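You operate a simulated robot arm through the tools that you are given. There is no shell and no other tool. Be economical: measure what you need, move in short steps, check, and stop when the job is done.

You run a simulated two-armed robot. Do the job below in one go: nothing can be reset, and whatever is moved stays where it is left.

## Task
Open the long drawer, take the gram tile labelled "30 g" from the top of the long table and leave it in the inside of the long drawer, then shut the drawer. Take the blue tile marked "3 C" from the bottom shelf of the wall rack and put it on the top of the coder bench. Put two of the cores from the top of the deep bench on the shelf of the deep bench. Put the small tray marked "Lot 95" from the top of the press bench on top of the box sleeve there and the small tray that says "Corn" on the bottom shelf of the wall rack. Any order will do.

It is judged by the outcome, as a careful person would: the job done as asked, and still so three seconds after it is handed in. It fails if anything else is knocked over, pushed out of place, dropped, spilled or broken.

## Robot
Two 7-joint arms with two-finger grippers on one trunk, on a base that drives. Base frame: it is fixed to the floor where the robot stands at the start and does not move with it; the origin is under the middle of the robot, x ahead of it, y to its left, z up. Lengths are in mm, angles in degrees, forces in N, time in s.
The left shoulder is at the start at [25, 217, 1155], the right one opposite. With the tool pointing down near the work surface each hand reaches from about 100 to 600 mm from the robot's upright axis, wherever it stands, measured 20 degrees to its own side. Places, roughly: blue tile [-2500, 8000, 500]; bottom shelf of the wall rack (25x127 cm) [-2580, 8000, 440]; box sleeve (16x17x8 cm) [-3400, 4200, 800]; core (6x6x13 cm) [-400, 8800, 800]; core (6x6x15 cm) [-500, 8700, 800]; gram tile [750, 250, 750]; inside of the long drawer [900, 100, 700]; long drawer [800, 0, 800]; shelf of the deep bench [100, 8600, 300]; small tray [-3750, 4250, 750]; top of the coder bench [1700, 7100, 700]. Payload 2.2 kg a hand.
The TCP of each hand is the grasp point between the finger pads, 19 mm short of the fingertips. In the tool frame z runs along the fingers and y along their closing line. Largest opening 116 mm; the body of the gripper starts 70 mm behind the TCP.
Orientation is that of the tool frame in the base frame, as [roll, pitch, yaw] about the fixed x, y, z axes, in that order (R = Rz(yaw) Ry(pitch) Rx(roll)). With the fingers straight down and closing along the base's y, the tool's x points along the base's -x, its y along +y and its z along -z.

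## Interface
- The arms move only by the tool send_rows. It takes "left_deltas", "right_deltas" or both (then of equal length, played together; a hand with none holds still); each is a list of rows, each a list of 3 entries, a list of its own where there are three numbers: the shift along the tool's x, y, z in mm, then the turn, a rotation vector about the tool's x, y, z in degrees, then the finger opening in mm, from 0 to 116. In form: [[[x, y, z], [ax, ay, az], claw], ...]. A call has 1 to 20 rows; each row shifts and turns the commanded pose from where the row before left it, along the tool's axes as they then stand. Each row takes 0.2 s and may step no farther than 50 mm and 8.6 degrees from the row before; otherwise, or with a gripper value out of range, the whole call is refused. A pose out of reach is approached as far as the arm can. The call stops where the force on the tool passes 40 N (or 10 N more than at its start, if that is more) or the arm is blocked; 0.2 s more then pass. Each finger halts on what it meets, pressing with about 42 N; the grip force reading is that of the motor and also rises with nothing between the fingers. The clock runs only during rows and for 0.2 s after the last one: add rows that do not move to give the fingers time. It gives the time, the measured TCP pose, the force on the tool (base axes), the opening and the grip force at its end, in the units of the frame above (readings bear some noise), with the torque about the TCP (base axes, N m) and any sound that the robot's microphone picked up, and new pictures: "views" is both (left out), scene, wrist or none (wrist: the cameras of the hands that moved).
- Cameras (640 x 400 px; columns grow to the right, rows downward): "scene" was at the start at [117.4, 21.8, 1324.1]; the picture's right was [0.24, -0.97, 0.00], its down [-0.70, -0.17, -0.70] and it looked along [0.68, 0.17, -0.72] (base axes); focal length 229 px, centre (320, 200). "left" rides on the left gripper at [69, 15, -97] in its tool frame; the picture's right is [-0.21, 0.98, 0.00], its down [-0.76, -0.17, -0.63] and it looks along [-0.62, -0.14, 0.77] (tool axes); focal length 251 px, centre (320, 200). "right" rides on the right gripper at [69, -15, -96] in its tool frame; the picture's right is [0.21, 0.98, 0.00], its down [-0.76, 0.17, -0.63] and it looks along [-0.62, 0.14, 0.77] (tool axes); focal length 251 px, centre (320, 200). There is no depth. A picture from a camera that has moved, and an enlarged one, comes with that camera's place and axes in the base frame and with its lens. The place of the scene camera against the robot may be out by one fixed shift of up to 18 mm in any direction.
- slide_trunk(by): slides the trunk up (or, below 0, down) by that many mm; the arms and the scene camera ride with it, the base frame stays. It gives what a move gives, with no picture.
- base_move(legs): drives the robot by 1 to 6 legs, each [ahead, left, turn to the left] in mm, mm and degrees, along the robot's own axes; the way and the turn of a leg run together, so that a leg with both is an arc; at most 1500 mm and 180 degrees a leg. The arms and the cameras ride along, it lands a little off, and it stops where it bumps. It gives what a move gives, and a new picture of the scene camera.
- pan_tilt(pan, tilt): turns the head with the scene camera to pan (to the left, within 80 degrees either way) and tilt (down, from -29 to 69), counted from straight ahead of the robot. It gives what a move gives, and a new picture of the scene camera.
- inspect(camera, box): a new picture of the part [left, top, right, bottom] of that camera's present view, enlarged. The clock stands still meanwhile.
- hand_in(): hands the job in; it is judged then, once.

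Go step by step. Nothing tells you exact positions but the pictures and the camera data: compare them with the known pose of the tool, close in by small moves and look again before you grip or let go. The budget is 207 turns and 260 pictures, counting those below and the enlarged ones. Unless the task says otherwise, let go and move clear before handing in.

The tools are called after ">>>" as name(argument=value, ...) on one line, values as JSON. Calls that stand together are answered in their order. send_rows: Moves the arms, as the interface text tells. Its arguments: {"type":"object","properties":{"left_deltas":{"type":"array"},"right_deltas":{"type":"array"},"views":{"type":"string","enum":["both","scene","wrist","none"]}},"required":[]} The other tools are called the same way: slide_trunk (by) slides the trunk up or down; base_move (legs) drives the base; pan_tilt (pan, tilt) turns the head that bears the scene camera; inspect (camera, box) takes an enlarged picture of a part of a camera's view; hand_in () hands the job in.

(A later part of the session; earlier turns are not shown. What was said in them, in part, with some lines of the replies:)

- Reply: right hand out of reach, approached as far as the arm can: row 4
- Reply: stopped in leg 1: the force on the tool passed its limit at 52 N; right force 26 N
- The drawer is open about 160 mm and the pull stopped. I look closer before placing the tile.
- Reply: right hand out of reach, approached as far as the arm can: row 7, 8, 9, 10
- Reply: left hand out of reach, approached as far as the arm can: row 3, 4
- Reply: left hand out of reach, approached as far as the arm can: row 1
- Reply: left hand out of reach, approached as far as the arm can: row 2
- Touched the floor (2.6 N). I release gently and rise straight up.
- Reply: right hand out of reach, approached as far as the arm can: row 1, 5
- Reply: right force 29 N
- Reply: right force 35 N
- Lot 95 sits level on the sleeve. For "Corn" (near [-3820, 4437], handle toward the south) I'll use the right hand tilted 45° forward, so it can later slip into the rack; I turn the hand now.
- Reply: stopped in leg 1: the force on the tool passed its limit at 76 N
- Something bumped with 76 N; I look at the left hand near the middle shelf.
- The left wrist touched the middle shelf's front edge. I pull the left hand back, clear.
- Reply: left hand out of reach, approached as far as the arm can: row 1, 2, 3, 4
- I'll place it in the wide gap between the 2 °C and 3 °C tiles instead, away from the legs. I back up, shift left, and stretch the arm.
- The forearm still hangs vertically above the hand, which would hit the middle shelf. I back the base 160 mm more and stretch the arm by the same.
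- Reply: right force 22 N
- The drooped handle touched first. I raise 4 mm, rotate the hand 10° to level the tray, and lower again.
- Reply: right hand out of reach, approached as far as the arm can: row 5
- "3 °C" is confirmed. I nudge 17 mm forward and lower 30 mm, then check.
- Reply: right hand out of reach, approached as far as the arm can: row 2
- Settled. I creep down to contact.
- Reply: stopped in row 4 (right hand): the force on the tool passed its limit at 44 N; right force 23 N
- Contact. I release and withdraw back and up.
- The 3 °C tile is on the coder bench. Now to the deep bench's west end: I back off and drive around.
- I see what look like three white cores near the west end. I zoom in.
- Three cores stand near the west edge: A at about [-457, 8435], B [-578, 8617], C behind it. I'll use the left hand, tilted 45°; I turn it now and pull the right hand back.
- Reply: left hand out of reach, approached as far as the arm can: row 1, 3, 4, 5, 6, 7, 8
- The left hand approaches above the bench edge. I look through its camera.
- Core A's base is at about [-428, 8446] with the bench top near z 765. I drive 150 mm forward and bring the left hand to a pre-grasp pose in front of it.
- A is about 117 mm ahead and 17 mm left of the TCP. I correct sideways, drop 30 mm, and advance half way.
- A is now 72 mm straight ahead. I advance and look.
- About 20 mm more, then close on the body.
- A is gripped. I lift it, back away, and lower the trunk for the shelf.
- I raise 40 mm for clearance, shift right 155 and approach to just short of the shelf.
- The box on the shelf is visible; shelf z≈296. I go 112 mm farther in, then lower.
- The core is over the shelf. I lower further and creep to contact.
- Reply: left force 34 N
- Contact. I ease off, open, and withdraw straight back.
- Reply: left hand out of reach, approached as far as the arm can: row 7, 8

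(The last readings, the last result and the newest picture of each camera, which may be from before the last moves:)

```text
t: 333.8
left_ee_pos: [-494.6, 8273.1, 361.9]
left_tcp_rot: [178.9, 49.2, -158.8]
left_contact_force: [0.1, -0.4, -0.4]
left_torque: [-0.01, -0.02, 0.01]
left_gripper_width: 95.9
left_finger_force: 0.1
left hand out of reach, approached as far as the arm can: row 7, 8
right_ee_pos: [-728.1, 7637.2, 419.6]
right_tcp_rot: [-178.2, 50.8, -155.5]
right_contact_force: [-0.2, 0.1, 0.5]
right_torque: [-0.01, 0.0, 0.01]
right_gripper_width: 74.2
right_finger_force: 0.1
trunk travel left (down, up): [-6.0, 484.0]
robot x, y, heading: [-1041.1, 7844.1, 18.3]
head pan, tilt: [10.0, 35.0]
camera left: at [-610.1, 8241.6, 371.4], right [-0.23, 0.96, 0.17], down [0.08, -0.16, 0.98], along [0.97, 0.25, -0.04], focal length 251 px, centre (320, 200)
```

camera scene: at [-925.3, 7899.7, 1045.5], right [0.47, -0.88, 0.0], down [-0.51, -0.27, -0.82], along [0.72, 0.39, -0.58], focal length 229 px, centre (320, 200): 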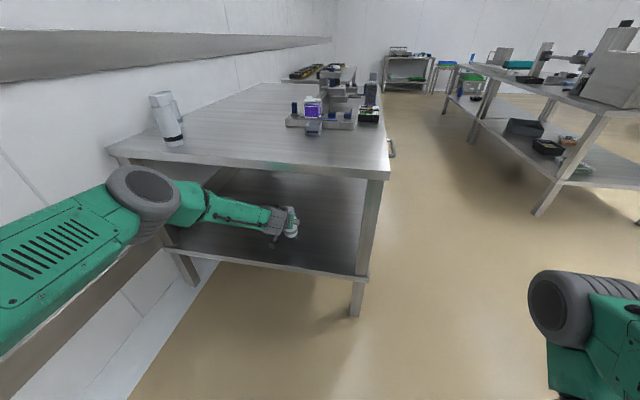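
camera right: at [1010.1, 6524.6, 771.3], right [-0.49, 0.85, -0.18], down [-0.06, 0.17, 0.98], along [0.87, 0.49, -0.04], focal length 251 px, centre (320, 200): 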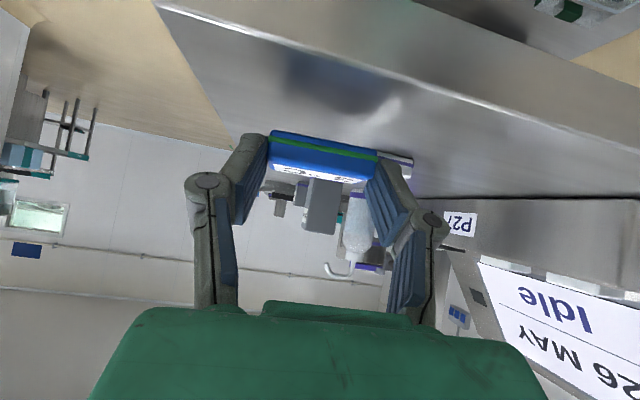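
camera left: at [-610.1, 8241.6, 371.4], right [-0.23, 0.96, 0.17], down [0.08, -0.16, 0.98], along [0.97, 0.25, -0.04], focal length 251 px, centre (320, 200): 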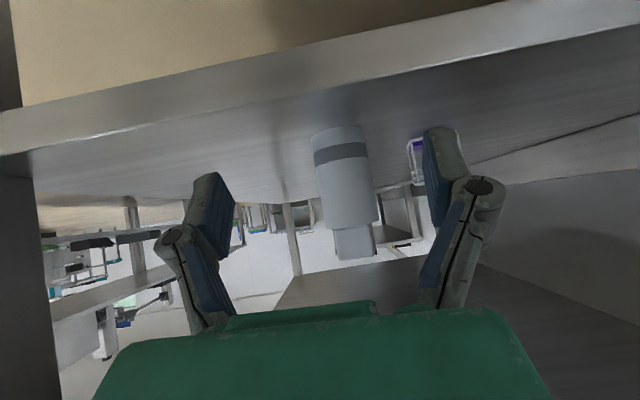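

Core A stands on the shelf. For core B (≈[-545, 8638], close to the wall) I'll come in at a heading of about 52°. I back out, raise everything, and turn.

>>> base_move(legs=[[-350, 0, 0]])

>>> slide_trunk(by=280)

>>> send_rows(left_deltas=[[[-29.4, -14.5, -25.3], [0, 0, 0], 96], [[-29.4, -14.5, -25.3], [0, 0, 0], 96], [[-29.4, -14.5, -25.3], [0, 0, 0], 96], [[-29.4, -14.5, -25.3], [0, 0, 0], 96], [[-29.4, -14.5, -25.3], [0, 0, 0], 96], [[-29.4, -14.5, -25.3], [0, 0, 0], 96], [[-29.4, -14.5, -25.3], [0, 0, 0], 96], [[-29.4, -14.5, -25.3], [0, 0, 0], 96], [[0, 0, 0], [0, 0, 0], 96]], right_deltas=[[[-24, 0, -20], [0, 0, 0], 74], [[-24, 0, -20], [0, 0, 0], 74], [[-24, 0, -20], [0, 0, 0], 74], [[-24, 0, -20], [0, 0, 0], 74], [[-24, 0, -20], [0, 0, 0], 74], [[-24, 0, -20], [0, 0, 0], 74], [[-24, 0, -20], [0, 0, 0], 74], [[-24, 0, -20], [0, 0, 0], 74], [[0, 0, 0], [0, 0, 0], 74]], views="none")

>>> base_move(legs=[[0, 0, 34], [250, -217, 0]])

```text
t: 336.1
left_ee_pos: [-829.8, 8160.5, 360.8]
left_tcp_rot: [178.8, 49.3, -158.9]
left_contact_force: [-0.5, 0.0, 0.0]
left_torque: [0.02, 0.01, -0.02]
left_gripper_width: 96.1
left_finger_force: 0.1
right_ee_pos: [-1062.3, 7524.8, 419.7]
right_tcp_rot: [-178.3, 50.8, -155.5]
right_contact_force: [1.1, 0.5, -0.2]
right_torque: [-0.01, 0.0, -0.01]
right_gripper_width: 74.1
right_finger_force: 0.1
trunk travel left (down, up): [-6.0, 484.0]
robot x, y, heading: [-1370.1, 7729.3, 18.3]
head pan, tilt: [10.0, 35.0]
camera scene: at [-1260.6, 7788.7, 1045.7], right [0.47, -0.88, 0.0], down [-0.51, -0.27, -0.82], along [0.72, 0.39, -0.58], focal length 229 px, centre (320, 200)
```

scene: 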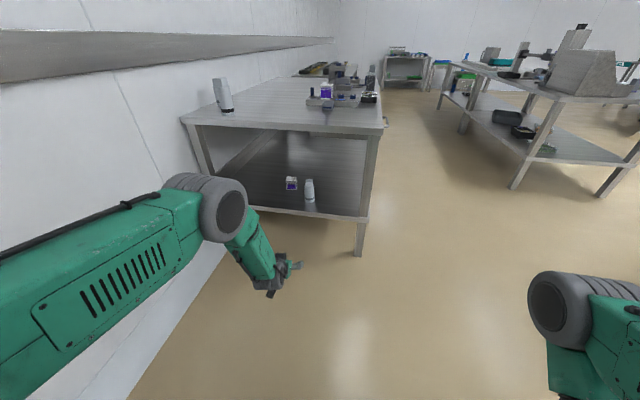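

```text
t: 338.9
left_ee_pos: [-827.9, 8159.6, 642.8]
left_tcp_rot: [178.9, 49.3, -159.0]
left_contact_force: [0.1, 0.5, -1.1]
left_torque: [0.0, 0.01, -0.04]
left_gripper_width: 96.0
left_finger_force: 0.0
right_ee_pos: [-1062.5, 7524.4, 698.9]
right_tcp_rot: [-178.3, 51.0, -155.4]
right_contact_force: [0.0, 0.3, -0.4]
right_torque: [-0.02, 0.02, -0.03]
right_gripper_width: 74.1
right_finger_force: 0.1
trunk travel left (down, up): [-286.0, 204.0]
robot x, y, heading: [-1373.8, 7731.4, 18.4]
head pan, tilt: [10.0, 35.0]
```

```text
t: 340.9
left_ee_pos: [-784.6, 8046.9, 950.7]
left_tcp_rot: [178.8, 49.4, -159.0]
left_contact_force: [0.2, -0.2, -0.3]
left_torque: [0.04, 0.01, 0.0]
left_gripper_width: 95.9
left_finger_force: 0.0
right_ee_pos: [-1047.7, 7524.4, 741.3]
right_tcp_rot: [-178.2, 50.9, -155.4]
right_contact_force: [-0.7, 0.5, 0.0]
right_torque: [-0.04, -0.02, 0.01]
right_gripper_width: 74.2
right_finger_force: 0.1
right hand out of reach, approached as far as the arm can: row 2, 3, 4, 5, 6, 7, 8
trunk travel left (down, up): [-286.0, 204.0]
robot x, y, heading: [-1376.2, 7732.1, 18.3]
head pan, tilt: [10.0, 35.0]
```

```text
t: 344.7
left_ee_pos: [-740.9, 8391.8, 950.8]
left_tcp_rot: [179.4, 49.5, -124.7]
left_contact_force: [-0.1, -0.2, -0.5]
left_torque: [0.02, -0.03, -0.04]
left_gripper_width: 96.1
left_finger_force: 0.0
right_ee_pos: [-664.6, 7810.4, 742.7]
right_tcp_rot: [-177.6, 51.0, -121.0]
right_contact_force: [-0.7, 0.8, -0.8]
right_torque: [0.0, -0.01, -0.02]
right_gripper_width: 74.0
right_finger_force: 0.1
trunk travel left (down, up): [-286.0, 204.0]
robot x, y, heading: [-1050.7, 7798.9, 52.0]
head pan, tilt: [10.0, 35.0]
camera scene: at [-993.2, 7916.5, 1325.5], right [0.88, -0.47, 0.0], down [-0.27, -0.51, -0.82], along [0.38, 0.72, -0.58], focal length 229 px, centre (320, 200)
```

scene: 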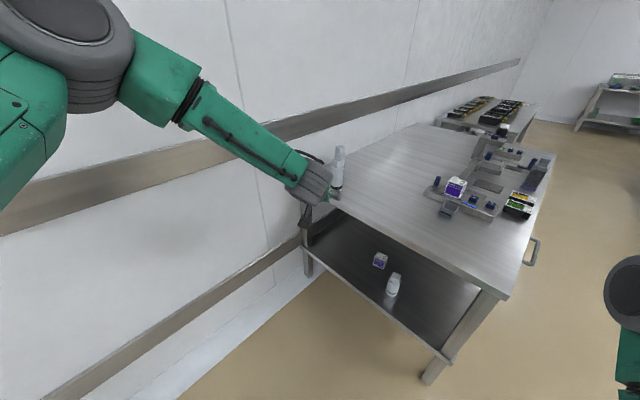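

Core B is ahead of the left hand. I drive 115 mm forward and lower the hand to pre-grasp height.

>>> base_move(legs=[[115, 0, 0]])

>>> send_rows(left_deltas=[[[15.2, -4.3, 39.2], [0, 0, 0], 100], [[15.2, -4.3, 39.2], [0, 0, 0], 100], [[15.2, -4.3, 39.2], [0, 0, 0], 100], [[0, 0, 0], [0, 0, 0], 100]], views="both")

```text
t: 345.9
left_ee_pos: [-663.4, 8473.6, 952.6]
left_tcp_rot: [178.6, 49.7, -125.4]
left_contact_force: [0.4, 0.8, 0.4]
left_torque: [0.01, 0.0, 0.02]
left_gripper_width: 95.9
left_finger_force: 0.1
right_ee_pos: [-589.8, 7894.0, 740.2]
right_tcp_rot: [-178.5, 51.2, -121.8]
right_contact_force: [0.0, 0.0, -0.4]
right_torque: [-0.01, 0.01, 0.02]
right_gripper_width: 73.8
right_finger_force: 0.1
trunk travel left (down, up): [-286.0, 204.0]
robot x, y, heading: [-975.7, 7886.4, 52.0]
head pan, tilt: [10.0, 35.0]
camera scene: at [-910.4, 7996.7, 1325.7], right [0.88, -0.47, -0.01], down [-0.27, -0.51, -0.82], along [0.38, 0.72, -0.58], focal length 229 px, centre (320, 200)
```

scene: 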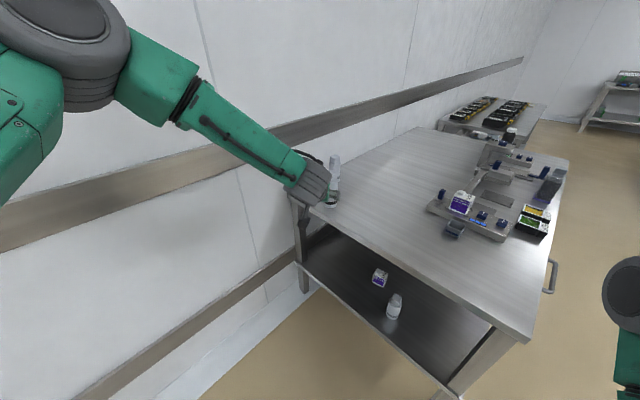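

```text
t: 346.9
left_ee_pos: [-626.2, 8517.3, 845.7]
left_tcp_rot: [179.1, 49.8, -124.9]
left_contact_force: [-0.2, -0.4, 0.2]
left_torque: [0.0, -0.02, 0.0]
left_gripper_width: 99.9
left_finger_force: 0.1
right_ee_pos: [-596.4, 7893.4, 743.4]
right_tcp_rot: [-177.9, 51.3, -121.3]
right_contact_force: [-2.0, 0.6, 0.3]
right_torque: [0.0, -0.03, -0.03]
right_gripper_width: 74.2
right_finger_force: 0.1
trunk travel left (down, up): [-286.0, 204.0]
robot x, y, heading: [-978.8, 7886.7, 52.3]
head pan, tilt: [10.0, 35.0]
camera scene: at [-916.0, 8000.2, 1325.8], right [0.88, -0.47, 0.0], down [-0.27, -0.51, -0.82], along [0.38, 0.72, -0.58], focal length 229 px, centre (320, 200)
camera left: at [-704.8, 8427.1, 854.4], right [-0.73, 0.66, 0.17], down [0.15, -0.09, 0.98], along [0.67, 0.74, -0.03], focal length 251 px, centre (320, 200)
```

scene: 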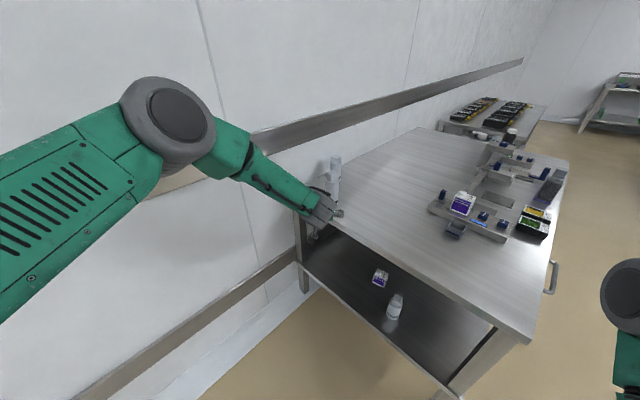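
left: 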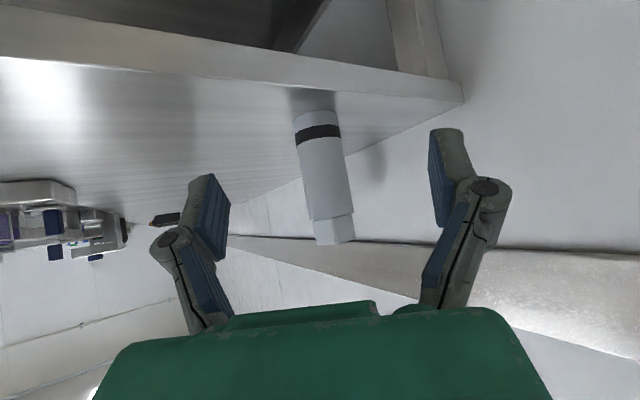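

B is about 150 mm ahead, 10 mm right. I correct and advance 85 mm.

>>> send_rows(left_deltas=[[[9, -10, 8], [0, 0, 0], 100], [[-27.5, 0, 32.5], [0, 0, 0], 100], [[-27.5, 0, 32.5], [0, 0, 0], 100], [[0, 0, 0], [0, 0, 0], 100]], views="wrist")

```text
t: 347.9
left_ee_pos: [-568.5, 8584.0, 833.6]
left_tcp_rot: [179.0, 49.7, -125.1]
left_contact_force: [0.0, 0.6, -0.2]
left_torque: [0.01, 0.02, 0.0]
left_gripper_width: 100.2
left_finger_force: 0.0
right_ee_pos: [-596.6, 7894.7, 743.4]
right_tcp_rot: [-177.8, 51.3, -121.2]
right_contact_force: [-0.6, -0.1, 0.9]
right_torque: [-0.02, -0.02, -0.04]
right_gripper_width: 74.0
right_finger_force: 0.0
trunk travel left (down, up): [-286.0, 204.0]
robot x, y, heading: [-975.6, 7888.4, 52.3]
head pan, tilt: [10.0, 35.0]
camera left: at [-647.4, 8495.1, 842.5], right [-0.73, 0.67, 0.17], down [0.15, -0.1, 0.98], along [0.67, 0.74, -0.03], focal length 251 px, centre (320, 200)
```

left: 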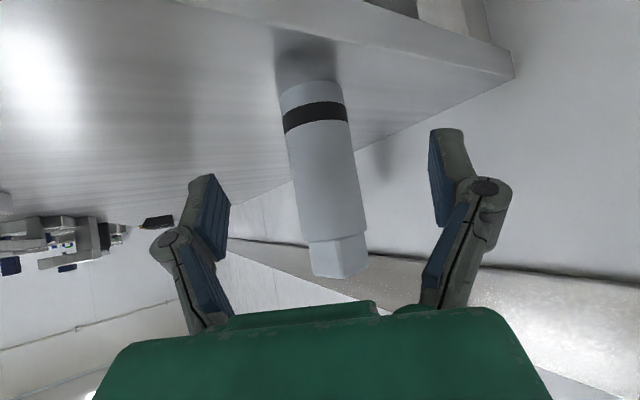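

About 70 mm more; I advance 58 and look.

>>> send_rows(left_deltas=[[[-19, 0, 22], [0, 0, 0], 100], [[-19, 0, 22], [0, 0, 0], 100], [[0, 0, 0], [0, 0, 0], 100]], views="wrist")

```text
t: 348.7
left_ee_pos: [-550.4, 8608.7, 833.5]
left_tcp_rot: [179.1, 49.8, -125.0]
left_contact_force: [-0.2, -0.1, -0.6]
left_torque: [-0.01, 0.02, 0.05]
left_gripper_width: 99.8
left_finger_force: 0.0
left hand out of reach, approached as far as the arm can: row 2
right_ee_pos: [-595.0, 7894.2, 741.6]
right_tcp_rot: [-178.0, 51.4, -121.4]
right_contact_force: [-0.8, 0.0, 0.1]
right_torque: [0.0, -0.03, 0.03]
right_gripper_width: 73.7
right_finger_force: 0.1
trunk travel left (down, up): [-286.0, 204.0]
robot x, y, heading: [-976.4, 7890.2, 52.1]
head pan, tilt: [10.0, 35.0]
camera left: at [-630.0, 8518.9, 842.2], right [-0.73, 0.66, 0.17], down [0.15, -0.09, 0.98], along [0.67, 0.74, -0.03], focal length 251 px, centre (320, 200)
```

left: 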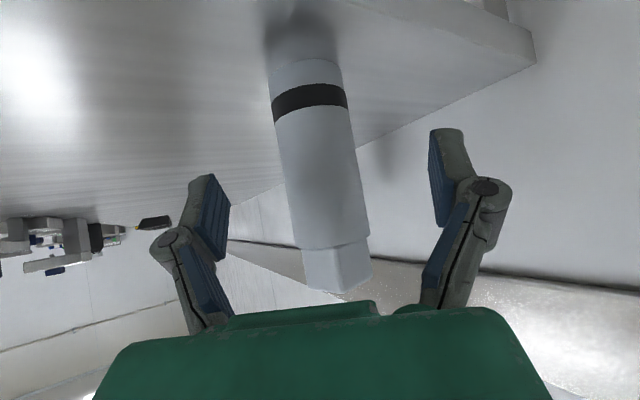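

Arm limit reached, so the base does the last 44 mm.

>>> base_move(legs=[[44, 0, 0]])

>>> inspect(camera="left", box=[0, 0, 640, 400])

```text
t: 349.6
left_ee_pos: [-524.1, 8642.4, 831.8]
left_tcp_rot: [178.9, 49.7, -125.1]
left_contact_force: [0.2, -0.2, -0.2]
left_torque: [0.02, -0.03, 0.01]
left_gripper_width: 99.9
left_finger_force: 0.0
right_ee_pos: [-567.8, 7928.0, 740.5]
right_tcp_rot: [-178.0, 51.2, -121.4]
right_contact_force: [0.0, 0.3, -0.1]
right_torque: [0.0, 0.05, 0.0]
right_gripper_width: 74.0
right_finger_force: 0.0
trunk travel left (down, up): [-286.0, 204.0]
robot x, y, heading: [-952.9, 7922.8, 52.1]
head pan, tilt: [10.0, 35.0]
camera scene: at [-887.4, 8035.0, 1325.6], right [0.88, -0.47, 0.0], down [-0.27, -0.51, -0.82], along [0.38, 0.72, -0.58], focal length 229 px, centre (320, 200)
```

scene: 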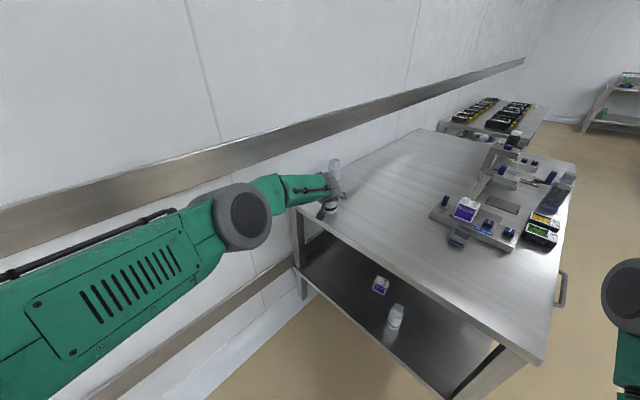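

```text
1.00 times, centred on (320, 200) of left (not enlarged: the box is as wide or as high as the picture)
camera zoom: at [-603.2, 8553.0, 841.5], right [-0.73, 0.66, 0.17], down [0.15, -0.09, 0.98], along [0.67, 0.74, -0.03], focal length 251 px, centre (320, 200)
```

zoom: 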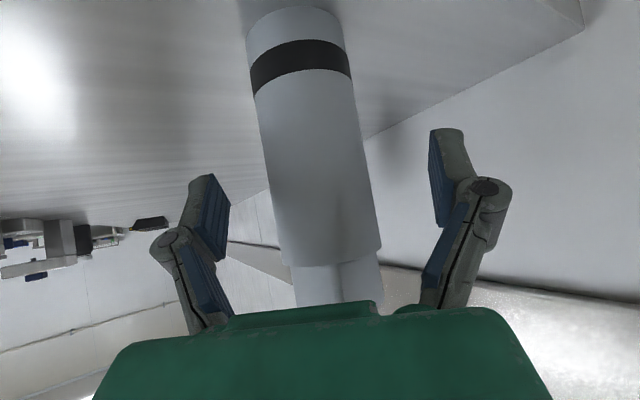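

The core is between the pads, but its cap is close to the palm. I raise the hand 12 mm, then close.

>>> send_rows(left_deltas=[[[-9, 0, -7.8], [0, 0, 0], 100], [[0, 0, 0], [0, 0, 0], 60], [[0, 0, 0], [0, 0, 0], 40], [[0, 0, 0], [0, 0, 0], 40], [[0, 0, 0], [0, 0, 0], 40]], views="wrist")

```text
t: 350.8
left_ee_pos: [-524.9, 8640.3, 846.2]
left_tcp_rot: [179.1, 49.9, -125.1]
left_contact_force: [0.2, 0.1, 0.0]
left_torque: [0.01, 0.01, -0.02]
left_gripper_width: 52.0
left_finger_force: 41.7
right_ee_pos: [-571.4, 7927.1, 742.2]
right_tcp_rot: [-177.9, 51.4, -121.2]
right_contact_force: [-0.1, -0.1, -0.3]
right_torque: [0.0, 0.0, 0.01]
right_gripper_width: 74.0
right_finger_force: 0.2
trunk travel left (down, up): [-286.0, 204.0]
robot x, y, heading: [-953.3, 7921.9, 52.1]
head pan, tilt: [10.0, 35.0]
camera left: at [-604.4, 8551.5, 855.4], right [-0.73, 0.66, 0.17], down [0.15, -0.1, 0.98], along [0.67, 0.74, -0.03], focal length 251 px, centre (320, 200)
```

left: 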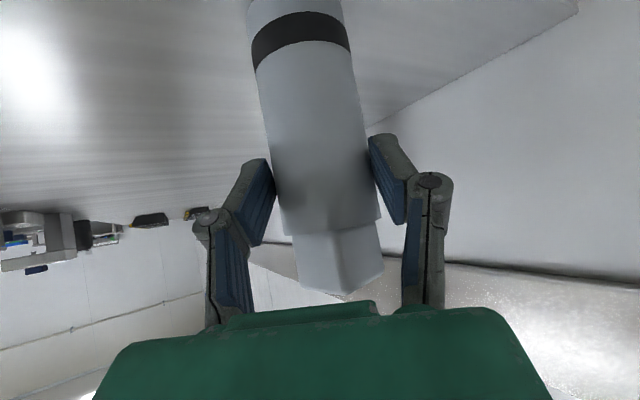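

B is gripped. I lift with the trunk, back out, lower the trunk fully and lower the arm.

>>> slide_trunk(by=60)

>>> base_move(legs=[[-420, 0, 0]])

>>> slide_trunk(by=-340)

>>> send_rows(left_deltas=[[[36, 0, 14], [0, 0, 0], 40], [[36, 0, 14], [0, 0, 0], 40], [[36, 0, 14], [0, 0, 0], 40], [[0, 0, 0], [0, 0, 0], 40]], views="scene")

```text
t: 351.8
left_ee_pos: [-524.1, 8640.9, 905.7]
left_tcp_rot: [179.1, 49.7, -125.0]
left_contact_force: [0.7, -0.4, -1.0]
left_torque: [-0.02, -0.01, -0.01]
left_gripper_width: 52.0
left_finger_force: 41.6
right_ee_pos: [-569.4, 7926.2, 800.9]
right_tcp_rot: [-177.9, 51.6, -121.3]
right_contact_force: [0.0, 1.1, -0.4]
right_torque: [-0.04, 0.0, 0.02]
right_gripper_width: 73.9
right_finger_force: 0.0
trunk travel left (down, up): [-346.0, 144.0]
robot x, y, heading: [-951.6, 7922.5, 52.1]
head pan, tilt: [10.0, 35.0]
```

```text
t: 354.4
left_ee_pos: [-787.8, 8305.1, 906.5]
left_tcp_rot: [179.1, 49.8, -124.8]
left_contact_force: [0.3, 0.2, -0.4]
left_torque: [-0.01, -0.02, -0.02]
left_gripper_width: 52.2
left_finger_force: 42.0
right_ee_pos: [-829.4, 7592.1, 803.3]
right_tcp_rot: [-178.0, 51.5, -121.1]
right_contact_force: [-0.7, 0.0, -0.1]
right_torque: [0.02, -0.02, 0.01]
right_gripper_width: 74.0
right_finger_force: 0.0
trunk travel left (down, up): [-346.0, 144.0]
robot x, y, heading: [-1209.4, 7584.8, 52.2]
head pan, tilt: [10.0, 35.0]
camera scene: at [-1148.3, 7699.3, 1385.6], right [0.89, -0.46, 0.0], down [-0.27, -0.51, -0.82], along [0.38, 0.72, -0.58], focal length 229 px, centre (320, 200)
```

scene: 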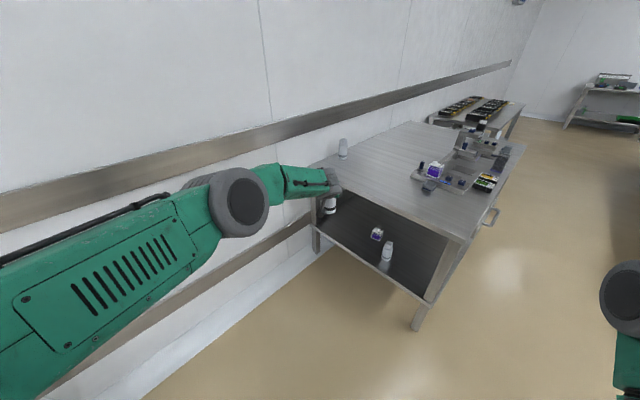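

```text
t: 357.7
left_ee_pos: [-788.5, 8306.3, 569.4]
left_tcp_rot: [179.2, 50.1, -124.9]
left_contact_force: [-0.2, 0.2, -1.3]
left_torque: [0.0, 0.0, 0.03]
left_gripper_width: 52.2
left_finger_force: 42.0
right_ee_pos: [-831.6, 7589.7, 463.8]
right_tcp_rot: [-177.8, 51.7, -121.1]
right_contact_force: [-0.2, -0.2, -0.6]
right_torque: [0.0, 0.0, 0.03]
right_gripper_width: 74.2
right_finger_force: 0.0
trunk travel left (down, up): [-6.0, 484.0]
robot x, y, heading: [-1215.0, 7588.0, 52.3]
head pan, tilt: [10.0, 35.0]
```

```text
t: 358.7
left_ee_pos: [-812.0, 8273.7, 457.5]
left_tcp_rot: [179.2, 50.1, -124.7]
left_contact_force: [0.3, 0.1, -1.0]
left_torque: [-0.04, 0.03, 0.0]
left_gripper_width: 52.2
left_finger_force: 42.2
right_ee_pos: [-832.6, 7590.2, 464.6]
right_tcp_rot: [-177.8, 51.7, -121.1]
right_contact_force: [0.4, -0.5, -0.8]
right_torque: [0.01, -0.02, 0.0]
right_gripper_width: 74.0
right_finger_force: 0.1
trunk travel left (down, up): [-6.0, 484.0]
robot x, y, heading: [-1213.2, 7584.3, 52.2]
head pan, tilt: [10.0, 35.0]
camera scene: at [-1149.4, 7698.2, 1045.7], right [0.89, -0.46, 0.0], down [-0.27, -0.51, -0.82], along [0.38, 0.72, -0.58], focal length 229 px, centre (320, 200)
```

scene: 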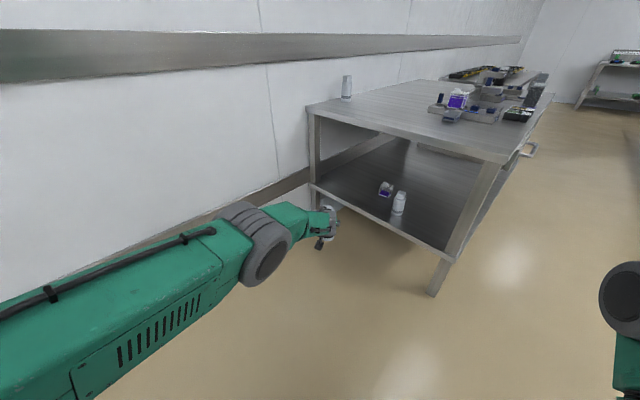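

B hangs upright. I shift 42 mm right and drive in about 405 mm toward the shelf spot left of the box.

>>> base_move(legs=[[200, -42, 0], [200, 0, 0]])

>>> inspect(camera="left", box=[0, 0, 640, 400])

```text
t: 361.5
left_ee_pos: [-529.3, 8562.7, 457.8]
left_tcp_rot: [179.2, 50.0, -125.1]
left_contact_force: [1.0, -0.2, -1.0]
left_torque: [-0.02, 0.01, 0.0]
left_gripper_width: 52.2
left_finger_force: 42.1
right_ee_pos: [-554.6, 7880.8, 464.3]
right_tcp_rot: [-177.8, 51.7, -121.4]
right_contact_force: [-0.6, 0.4, -0.3]
right_torque: [0.0, 0.0, 0.01]
right_gripper_width: 73.9
right_finger_force: 0.0
trunk travel left (down, up): [-6.0, 484.0]
robot x, y, heading: [-931.7, 7874.9, 52.3]
head pan, tilt: [10.0, 35.0]
camera scene: at [-870.4, 7989.4, 1045.6], right [0.88, -0.47, 0.0], down [-0.27, -0.51, -0.82], along [0.38, 0.72, -0.58], focal length 229 px, centre (320, 200)
```

scene: 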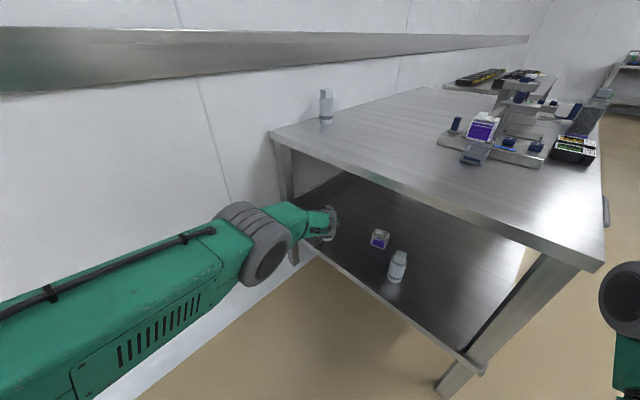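

```text
1.00 times, centred on (320, 200) of left (not enlarged: the box is as wide or as high as the picture)
camera zoom: at [-609.3, 8474.3, 466.7], right [-0.73, 0.67, 0.17], down [0.15, -0.1, 0.98], along [0.67, 0.74, -0.03], focal length 251 px, centre (320, 200)
```

zoom: 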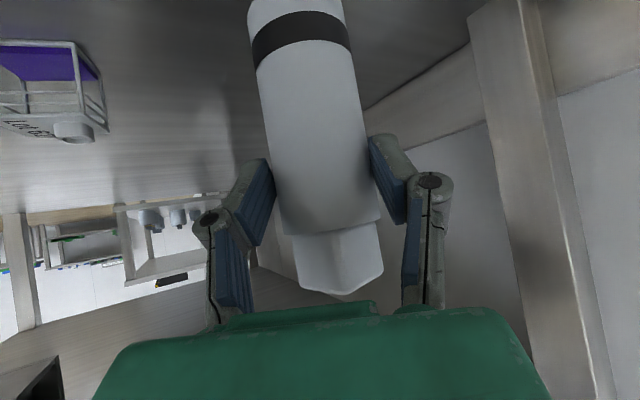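

Nearly there; 48 mm more so it stands well inside, then lower.

>>> base_move(legs=[[48, 0, 0]])

>>> send_rows(left_deltas=[[[16, 0, 13.5], [0, 0, 0], 40], [[16, 0, 13.5], [0, 0, 0], 40], [[9, 0, 7.6], [0, 0, 0], 40], [[0, 0, 0], [0, 0, 0], 40]], views="wrist")

>>> inspect(camera="scene", box=[240, 170, 480, 320])

```text
t: 362.5
left_ee_pos: [-508.2, 8594.1, 474.1]
left_tcp_rot: [-179.9, 51.2, -124.5]
left_contact_force: [-0.1, 0.6, -2.7]
left_torque: [0.02, -0.01, 0.01]
left_gripper_width: 52.3
left_finger_force: 41.7
right_ee_pos: [-521.8, 7919.9, 481.3]
right_tcp_rot: [-176.1, 54.3, -120.6]
right_contact_force: [0.0, -0.4, -0.1]
right_torque: [-0.02, 0.0, -0.02]
right_gripper_width: 74.1
right_finger_force: 0.2
trunk travel left (down, up): [-6.0, 484.0]
robot x, y, heading: [-904.7, 7911.1, 51.9]
head pan, tilt: [10.0, 35.0]
camera scene: at [-864.3, 8015.4, 1051.2], right [0.88, -0.47, 0.01], down [-0.25, -0.5, -0.83], along [0.4, 0.73, -0.56], focal length 229 px, centre (320, 200)
```

scene: 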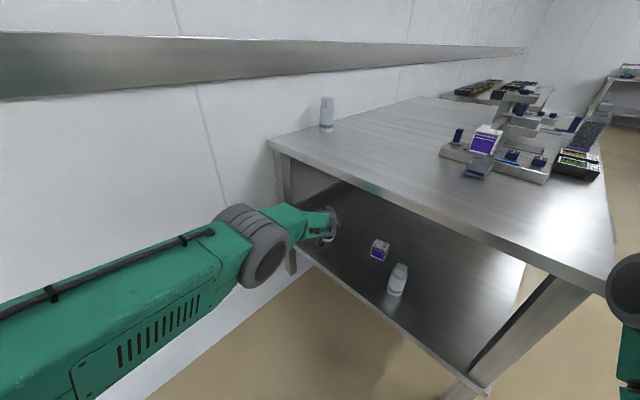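

```text
t: 363.5
left_ee_pos: [-532.3, 8605.0, 417.4]
left_tcp_rot: [179.5, 50.6, -124.9]
left_contact_force: [0.3, -0.5, -1.0]
left_torque: [-0.04, 0.04, -0.02]
left_gripper_width: 52.2
left_finger_force: 42.7
left hand out of reach, approached as far as the arm can: row 2, 3
right_ee_pos: [-513.6, 7927.3, 480.0]
right_tcp_rot: [-176.4, 55.0, -120.8]
right_contact_force: [-0.1, -0.7, 0.4]
right_torque: [0.0, -0.01, -0.02]
right_gripper_width: 74.2
right_finger_force: 0.1
trunk travel left (down, up): [-6.0, 484.0]
robot x, y, heading: [-904.2, 7914.3, 51.9]
head pan, tilt: [10.0, 35.0]
camera left: at [-612.3, 8515.7, 425.4], right [-0.73, 0.67, 0.17], down [0.14, -0.1, 0.99], along [0.67, 0.74, -0.01], focal length 251 px, centre (320, 200)
```

left: 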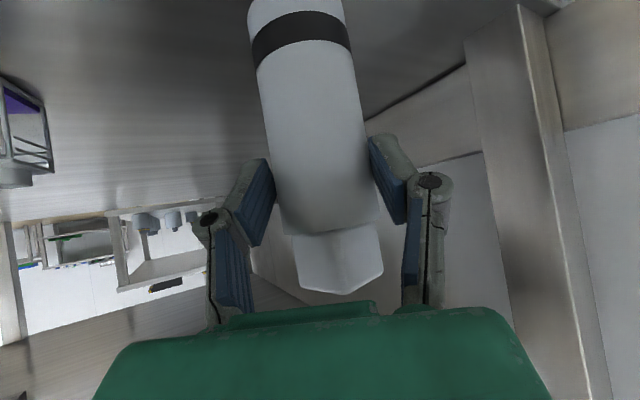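

```text
2.67 times, centred on (360, 245) of scene
camera zoom: at [-862.0, 8019.1, 1048.8], right [0.88, -0.47, 0.01], down [-0.26, -0.5, -0.83], along [0.4, 0.72, -0.56], focal length 611 px, centre (213, 80)
```

zoom: 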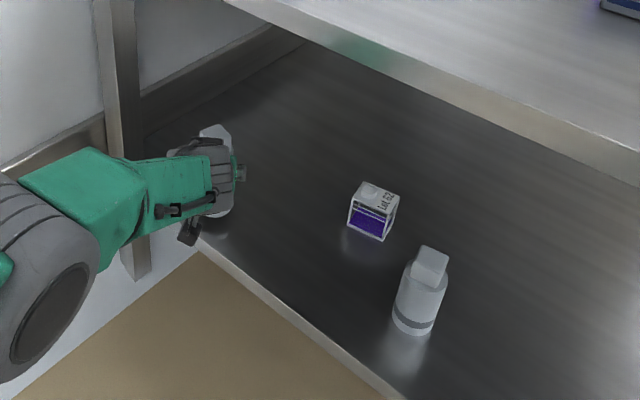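

The robot is tilting again — the right elbow is touching the bench corner. I back 30 mm; the core is already well inside the shelf.

>>> base_move(legs=[[-30, 0, 0]])

>>> inspect(camera="scene", box=[240, 150, 640, 400])

```text
t: 364.3
left_ee_pos: [-547.2, 8588.2, 404.7]
left_tcp_rot: [179.2, 49.9, -125.2]
left_contact_force: [0.0, 0.3, -0.7]
left_torque: [-0.02, -0.02, -0.03]
left_gripper_width: 52.3
left_finger_force: 41.7
right_ee_pos: [-535.2, 7901.8, 468.9]
right_tcp_rot: [-177.4, 53.1, -121.4]
right_contact_force: [-0.5, -0.8, 0.0]
right_torque: [0.01, -0.02, 0.02]
right_gripper_width: 74.0
right_finger_force: 0.0
trunk travel left (down, up): [-6.0, 484.0]
robot x, y, heading: [-923.6, 7888.7, 51.6]
head pan, tilt: [10.0, 35.0]
camera scene: at [-861.9, 8004.6, 1045.1], right [0.88, -0.47, 0.0], down [-0.27, -0.51, -0.82], along [0.38, 0.72, -0.58], focal length 229 px, centre (320, 200)
```

scene: 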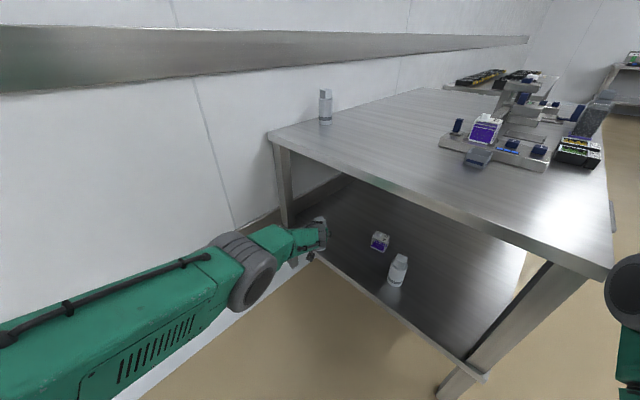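

```text
1.60 times, centred on (440, 275) of scene
camera zoom: at [-861.9, 8004.6, 1045.1], right [0.88, -0.47, 0.0], down [-0.27, -0.51, -0.82], along [0.38, 0.72, -0.58], focal length 367 px, centre (128, 80)
```

zoom: 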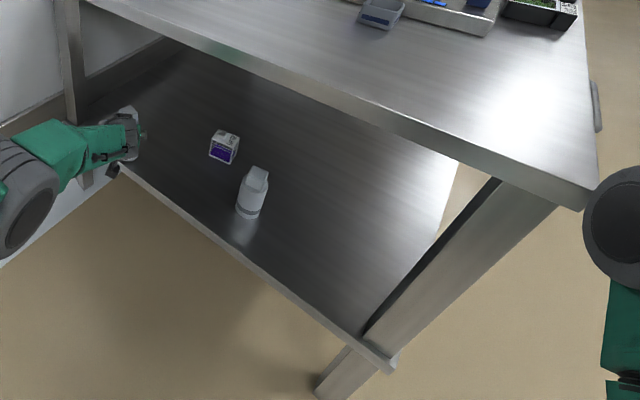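

The attitude is level again. I slide the core 55 mm sideways (deeper over the shelf) with the arm, then look.

>>> send_rows(left_deltas=[[[0, -28, 0], [0, 0, 0], 40], [[0, -27, 0], [0, 0, 0], 40], [[0, 0, 0], [0, 0, 0], 40]], views="wrist")

>>> inspect(camera="scene", box=[260, 180, 420, 280])

```text
t: 365.1
left_ee_pos: [-539.5, 8578.8, 407.8]
left_tcp_rot: [179.1, 50.0, -125.1]
left_contact_force: [-0.2, -0.3, -0.5]
left_torque: [-0.03, 0.04, 0.0]
left_gripper_width: 52.2
left_finger_force: 41.7
left hand out of reach, approached as far as the arm can: row 1, 2
right_ee_pos: [-534.6, 7900.9, 470.4]
right_tcp_rot: [-177.4, 53.3, -121.5]
right_contact_force: [0.3, 0.6, -0.3]
right_torque: [0.01, 0.01, 0.0]
right_gripper_width: 74.0
right_finger_force: 0.0
trunk travel left (down, up): [-6.0, 484.0]
robot x, y, heading: [-924.5, 7892.3, 52.0]
head pan, tilt: [10.0, 35.0]
camera left: at [-618.3, 8489.9, 417.3], right [-0.73, 0.67, 0.17], down [0.15, -0.1, 0.98], along [0.67, 0.74, -0.03], focal length 251 px, centre (320, 200)
```

left: 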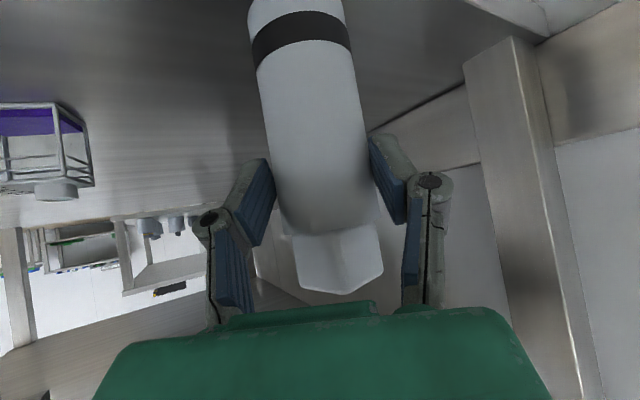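

```text
4.00 times, centred on (340, 230) of scene
camera zoom: at [-860.5, 8002.8, 1045.6], right [0.88, -0.47, 0.0], down [-0.27, -0.51, -0.82], along [0.38, 0.72, -0.58], focal length 916 px, centre (240, 80)
```

zoom: 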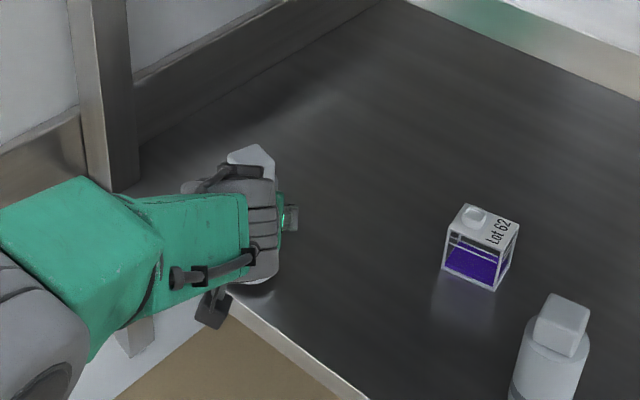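

The core base is inside the shelf edge. I lower gently to contact.

>>> send_rows(left_deltas=[[[6, 0, 5], [0, 0, 0], 40], [[4, 0, 3.3], [0, 0, 0], 40], [[2.5, 0, 2], [0, 0, 0], 40], [[2.5, 0, 2], [0, 0, 0], 40], [[2.5, 0, 2], [0, 0, 0], 40], [[0, 0, 0], [0, 0, 0], 40]], views="none")

>>> inspect(camera="scene", box=[260, 180, 420, 280])

```text
t: 366.5
left_ee_pos: [-543.6, 8581.1, 398.2]
left_tcp_rot: [179.1, 50.0, -125.3]
left_contact_force: [0.1, 0.1, -1.4]
left_torque: [-0.01, 0.0, -0.03]
left_gripper_width: 52.1
left_finger_force: 41.6
left hand out of reach, approached as far as the arm can: row 2, 3, 4
right_ee_pos: [-534.2, 7900.0, 470.9]
right_tcp_rot: [-177.4, 53.5, -121.5]
right_contact_force: [0.2, 0.9, -0.1]
right_torque: [0.01, -0.01, -0.01]
right_gripper_width: 74.0
right_finger_force: 0.0
trunk travel left (down, up): [-6.0, 484.0]
robot x, y, heading: [-926.7, 7891.4, 52.0]
head pan, tilt: [10.0, 35.0]
```

```text
4.00 times, centred on (340, 230) of scene
camera zoom: at [-860.4, 8002.7, 1045.7], right [0.88, -0.47, 0.0], down [-0.27, -0.51, -0.82], along [0.38, 0.72, -0.58], focal length 916 px, centre (240, 80)
```

zoom: 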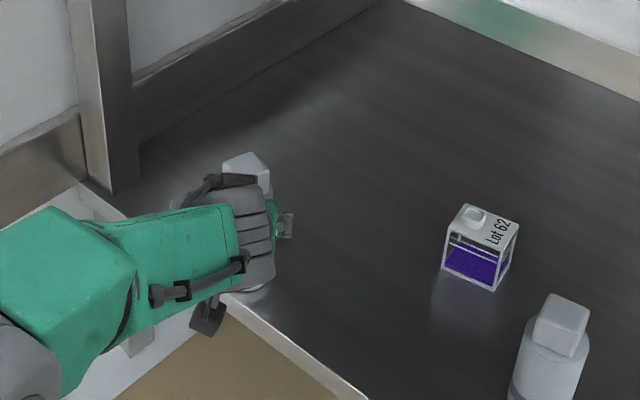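

The arm runs out of reach here, leaving little margin. I'll place B beside A instead, from the heading that worked: lift, back out far, turn to 18°.

>>> send_rows(left_deltas=[[[-15, 0, -13], [0, 0, 0], 40], [[-23, 0, -19.6], [0, 0, 0], 40], [[0, 0, 0], [0, 0, 0], 40]], views="none")

>>> base_move(legs=[[-700, 0, 0], [0, 0, -34], [0, 360, 0]])

```text
t: 367.3
left_ee_pos: [-543.0, 8579.9, 447.8]
left_tcp_rot: [179.1, 49.9, -125.2]
left_contact_force: [0.0, -0.7, -1.1]
left_torque: [-0.02, 0.02, 0.02]
left_gripper_width: 52.0
left_finger_force: 41.5
right_ee_pos: [-534.9, 7900.4, 470.3]
right_tcp_rot: [-177.4, 53.4, -121.4]
right_contact_force: [0.3, 0.1, 1.0]
right_torque: [-0.02, 0.02, -0.02]
right_gripper_width: 74.1
right_finger_force: 0.0
trunk travel left (down, up): [-6.0, 484.0]
robot x, y, heading: [-923.7, 7889.8, 52.0]
head pan, tilt: [10.0, 35.0]
```

```text
t: 374.6
left_ee_pos: [-771.7, 8040.4, 448.6]
left_tcp_rot: [178.7, 49.9, -158.6]
left_contact_force: [-0.2, 0.0, -0.8]
left_torque: [-0.01, 0.03, 0.02]
left_gripper_width: 51.9
left_finger_force: 41.6
right_ee_pos: [-1138.1, 7466.3, 469.0]
right_tcp_rot: [-177.6, 53.4, -155.0]
right_contact_force: [0.0, -0.4, 0.1]
right_torque: [0.05, 0.02, 0.05]
right_gripper_width: 74.1
right_finger_force: 0.1
trunk travel left (down, up): [-6.0, 484.0]
robot x, y, heading: [-1470.9, 7672.0, 18.9]
head pan, tilt: [10.0, 35.0]
camera scene: at [-1355.4, 7726.1, 1045.7], right [0.48, -0.88, -0.01], down [-0.51, -0.27, -0.82], along [0.72, 0.4, -0.58], focal length 229 px, centre (320, 200)
```

scene: 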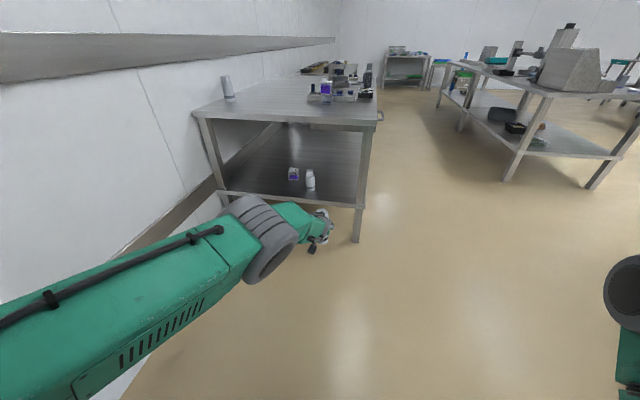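

Lined up right of core A. I drive in 340 mm and look.

>>> base_move(legs=[[340, 0, 0]])

>>> inspect(camera="left", box=[0, 0, 640, 400])

```text
t: 376.9
left_ee_pos: [-447.9, 8145.6, 450.7]
left_tcp_rot: [179.1, 50.1, -158.6]
left_contact_force: [0.0, -0.5, -1.7]
left_torque: [-0.03, 0.03, 0.03]
left_gripper_width: 52.0
left_finger_force: 41.6
right_ee_pos: [-818.9, 7574.4, 470.6]
right_tcp_rot: [-177.2, 53.7, -154.9]
right_contact_force: [-0.6, -0.1, -1.0]
right_torque: [-0.01, 0.04, 0.0]
right_gripper_width: 74.0
right_finger_force: 0.1
trunk travel left (down, up): [-6.0, 484.0]
robot x, y, heading: [-1146.9, 7783.4, 18.4]
head pan, tilt: [10.0, 35.0]
camera scene: at [-1032.9, 7836.9, 1045.6], right [0.48, -0.88, 0.0], down [-0.51, -0.27, -0.82], along [0.72, 0.39, -0.58], focal length 229 px, centre (320, 200)
```

scene: 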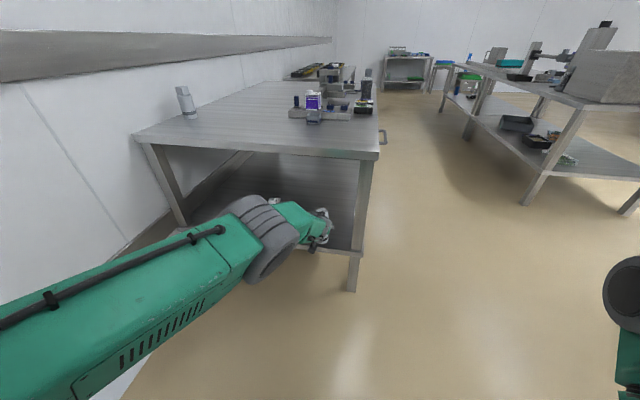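

```text
1.00 times, centred on (320, 200) of left (not enlarged: the box is as wide or as high as the picture)
camera zoom: at [-562.7, 8115.1, 458.5], right [-0.24, 0.96, 0.17], down [0.07, -0.16, 0.98], along [0.97, 0.25, -0.02], focal length 251 px, centre (320, 200)
```

zoom: 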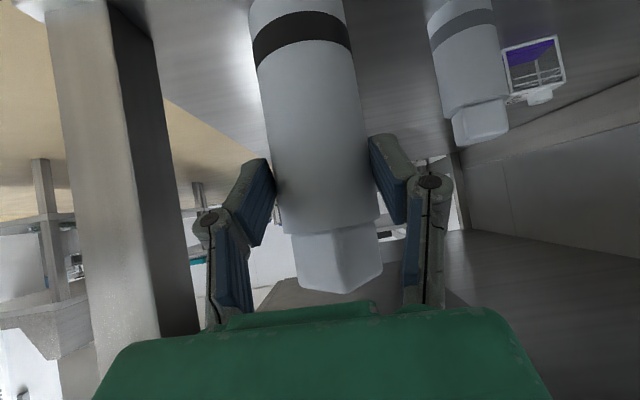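

The bench leg is a bit close on the right, so I shift 15 mm left, then go 105 mm in.

>>> send_rows(left_deltas=[[[0, 8, 0], [0, 0, 0], 40], [[0, 7, 0], [0, 0, 0], 40], [[0, 0, 0], [0, 0, 0], 40]], views="none")

>>> base_move(legs=[[105, 0, 0]])

>>> inspect(camera="left", box=[0, 0, 640, 400])

```text
t: 377.7
left_ee_pos: [-453.3, 8158.9, 452.0]
left_tcp_rot: [179.2, 50.4, -158.5]
left_contact_force: [0.0, -0.4, -0.4]
left_torque: [0.02, 0.01, -0.02]
left_gripper_width: 52.1
left_finger_force: 42.6
right_ee_pos: [-819.2, 7575.5, 472.3]
right_tcp_rot: [-177.2, 53.8, -154.7]
right_contact_force: [-0.2, -0.3, 0.8]
right_torque: [-0.02, 0.0, 0.01]
right_gripper_width: 73.9
right_finger_force: 0.1
trunk travel left (down, up): [-6.0, 484.0]
robot x, y, heading: [-1146.3, 7783.6, 18.6]
head pan, tilt: [10.0, 35.0]
```

```text
t: 378.8
left_ee_pos: [-351.2, 8192.9, 451.4]
left_tcp_rot: [179.2, 50.2, -158.5]
left_contact_force: [-0.6, -0.1, -1.8]
left_torque: [-0.03, -0.01, 0.05]
left_gripper_width: 52.1
left_finger_force: 42.0
right_ee_pos: [-719.0, 7608.3, 472.3]
right_tcp_rot: [-177.2, 53.6, -154.8]
right_contact_force: [0.3, -0.2, -0.8]
right_torque: [0.01, -0.02, 0.04]
right_gripper_width: 74.1
right_finger_force: 0.1
trunk travel left (down, up): [-6.0, 484.0]
robot x, y, heading: [-1043.6, 7814.5, 18.3]
head pan, tilt: [10.0, 35.0]
camera scene: at [-931.7, 7871.1, 1045.6], right [0.48, -0.88, 0.0], down [-0.51, -0.27, -0.82], along [0.72, 0.39, -0.58], focal length 229 px, centre (320, 200)
```

scene: 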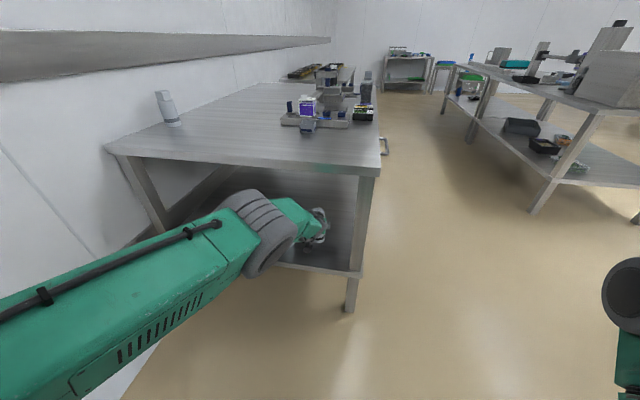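

```text
1.00 times, centred on (320, 200) of left (not enlarged: the box is as wide or as high as the picture)
camera zoom: at [-466.5, 8162.1, 459.6], right [-0.24, 0.96, 0.17], down [0.06, -0.16, 0.98], along [0.97, 0.25, -0.02], focal length 251 px, centre (320, 200)
```

zoom: 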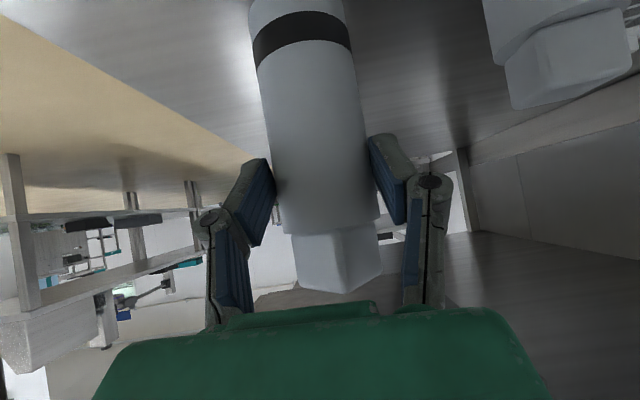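

B is beside A (137 mm apart), well inside. I lower.

>>> send_rows(left_deltas=[[[18, 0, 15], [0, 0, 0], 40], [[18, 0, 15], [0, 0, 0], 40], [[5, 0, 4.2], [0, 0, 0], 40], [[3, 0, 2.5], [0, 0, 0], 40], [[2.3, 0, 2], [0, 0, 0], 40], [[0, 0, 0], [0, 0, 0], 40]], views="none")

```text
t: 380.2
left_ee_pos: [-349.1, 8193.6, 396.1]
left_tcp_rot: [179.3, 50.8, -158.5]
left_contact_force: [4.2, 1.2, 12.0]
left_torque: [0.06, -0.43, 0.0]
left_gripper_width: 52.3
left_finger_force: 42.0
right_ee_pos: [-720.9, 7608.3, 474.6]
right_tcp_rot: [-177.1, 54.0, -154.8]
right_contact_force: [-0.6, -0.7, -0.8]
right_torque: [0.02, -0.02, 0.03]
right_gripper_width: 74.0
right_finger_force: 0.1
trunk travel left (down, up): [-6.0, 484.0]
robot x, y, heading: [-1046.2, 7816.8, 18.3]
head pan, tilt: [10.0, 35.0]
```

Contact at 12 N. I open and withdraw straight back.

>>> send_rows(left_deltas=[[[0, 0, 0], [0, 0, 0], 56], [[0, 0, 0], [0, 0, 0], 70], [[0, 0, 0], [0, 0, 0], 86], [[13, 0, -15], [0, 0, 0], 86], [[19, 0, -23], [0, 0, 0], 86], [[24, 0, -29], [0, 0, 0], 86], [[24, 0, -29], [0, 0, 0], 86], [[0, 0, 0], [0, 0, 0], 86]], views="wrist")

```text
t: 382.0
left_ee_pos: [-457.2, 8149.6, 393.3]
left_tcp_rot: [179.2, 50.4, -158.4]
left_contact_force: [-0.3, -0.7, -0.1]
left_torque: [0.04, 0.01, 0.03]
left_gripper_width: 85.9
left_finger_force: 0.0
left hand out of reach, approached as far as the arm can: row 4, 5
right_ee_pos: [-720.8, 7607.3, 473.5]
right_tcp_rot: [-177.2, 54.0, -154.7]
right_contact_force: [0.4, -0.1, -0.5]
right_torque: [-0.04, -0.05, 0.0]
right_gripper_width: 73.9
right_finger_force: 0.2
trunk travel left (down, up): [-6.0, 484.0]
robot x, y, heading: [-1046.4, 7814.4, 18.3]
head pan, tilt: [10.0, 35.0]
camera left: at [-573.0, 8118.0, 400.7], right [-0.24, 0.96, 0.17], down [0.06, -0.16, 0.98], along [0.97, 0.25, -0.02], focal length 251 px, centre (320, 200)
```

left: 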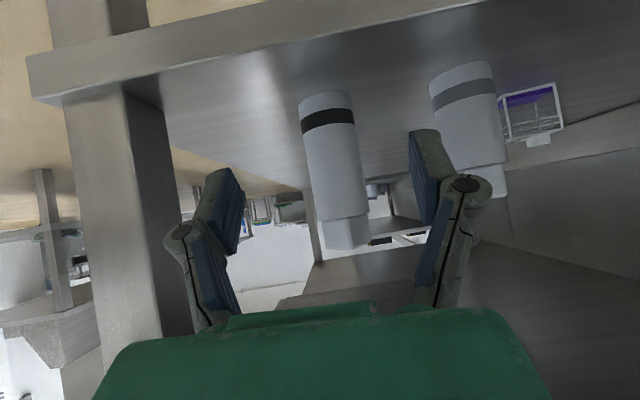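

Both cores stand on the shelf. I back clear and take a final look.

>>> base_move(legs=[[-450, 0, 0]])

>>> inspect(camera="scene", box=[180, 60, 420, 210])

```text
t: 384.8
left_ee_pos: [-889.2, 8008.9, 391.9]
left_tcp_rot: [179.3, 50.5, -158.0]
left_contact_force: [-0.7, -0.6, 0.0]
left_torque: [-0.01, -0.02, 0.02]
left_gripper_width: 86.1
left_finger_force: 0.1
right_ee_pos: [-1148.2, 7466.4, 474.0]
right_tcp_rot: [-177.1, 54.0, -154.3]
right_contact_force: [-0.3, 0.6, 0.7]
right_torque: [0.0, 0.0, 0.03]
right_gripper_width: 73.8
right_finger_force: 0.0
trunk travel left (down, up): [-6.0, 484.0]
robot x, y, heading: [-1476.6, 7670.5, 18.8]
head pan, tilt: [10.0, 35.0]
camera scene: at [-1362.3, 7727.3, 1045.8], right [0.48, -0.88, 0.0], down [-0.51, -0.28, -0.82], along [0.72, 0.39, -0.58], focal length 229 px, centre (320, 200)
```

scene: 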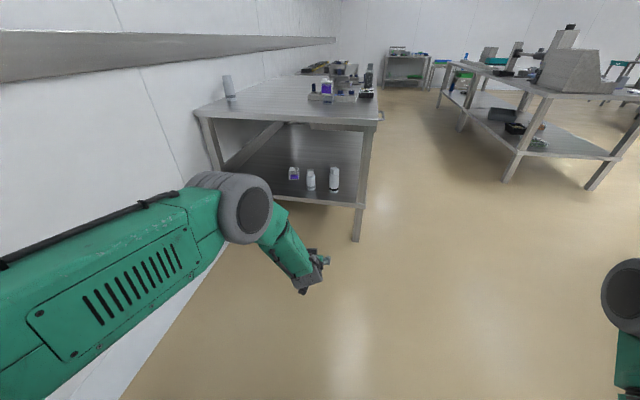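

```text
2.67 times, centred on (300, 135) of scene
camera zoom: at [-1362.3, 7727.3, 1045.8], right [0.48, -0.88, 0.0], down [-0.51, -0.28, -0.82], along [0.72, 0.39, -0.58], focal length 611 px, centre (373, 373)
```

zoom: 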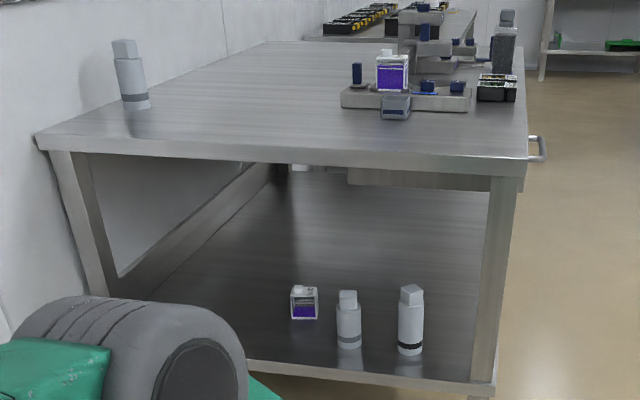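

The two cores stand upright on the deep bench's shelf and nothing there has fallen over. All the other items are placed and both hands are empty and clear, so I hand in.

>>> hand_in()

```text
The job is handed in.
```

I've done all the parts of the job and handed it in; no verdict came back.

- **Drawer:** the "30 g" tile is inside the long drawer, and the drawer is shut.
- **Blue tile:** the "3 C" tile is on top of the coder bench.
- **Cores:** two of the three cores stand upright on the shelf of the deep bench. The third is still on top.
- **Trays:** "Lot 95" is on top of the box sleeve, and "Corn" is on the bottom shelf of the wall rack.

The arms bumped or pressed on the furniture a few times: the left wrist hit the wall rack's middle shelf at 76 N. An arm also pressed on the wall rack and, later, on the corner of the deep bench. In the pictures I took afterwards nothing looked moved or knocked over, but I did not re-measure the furniture.
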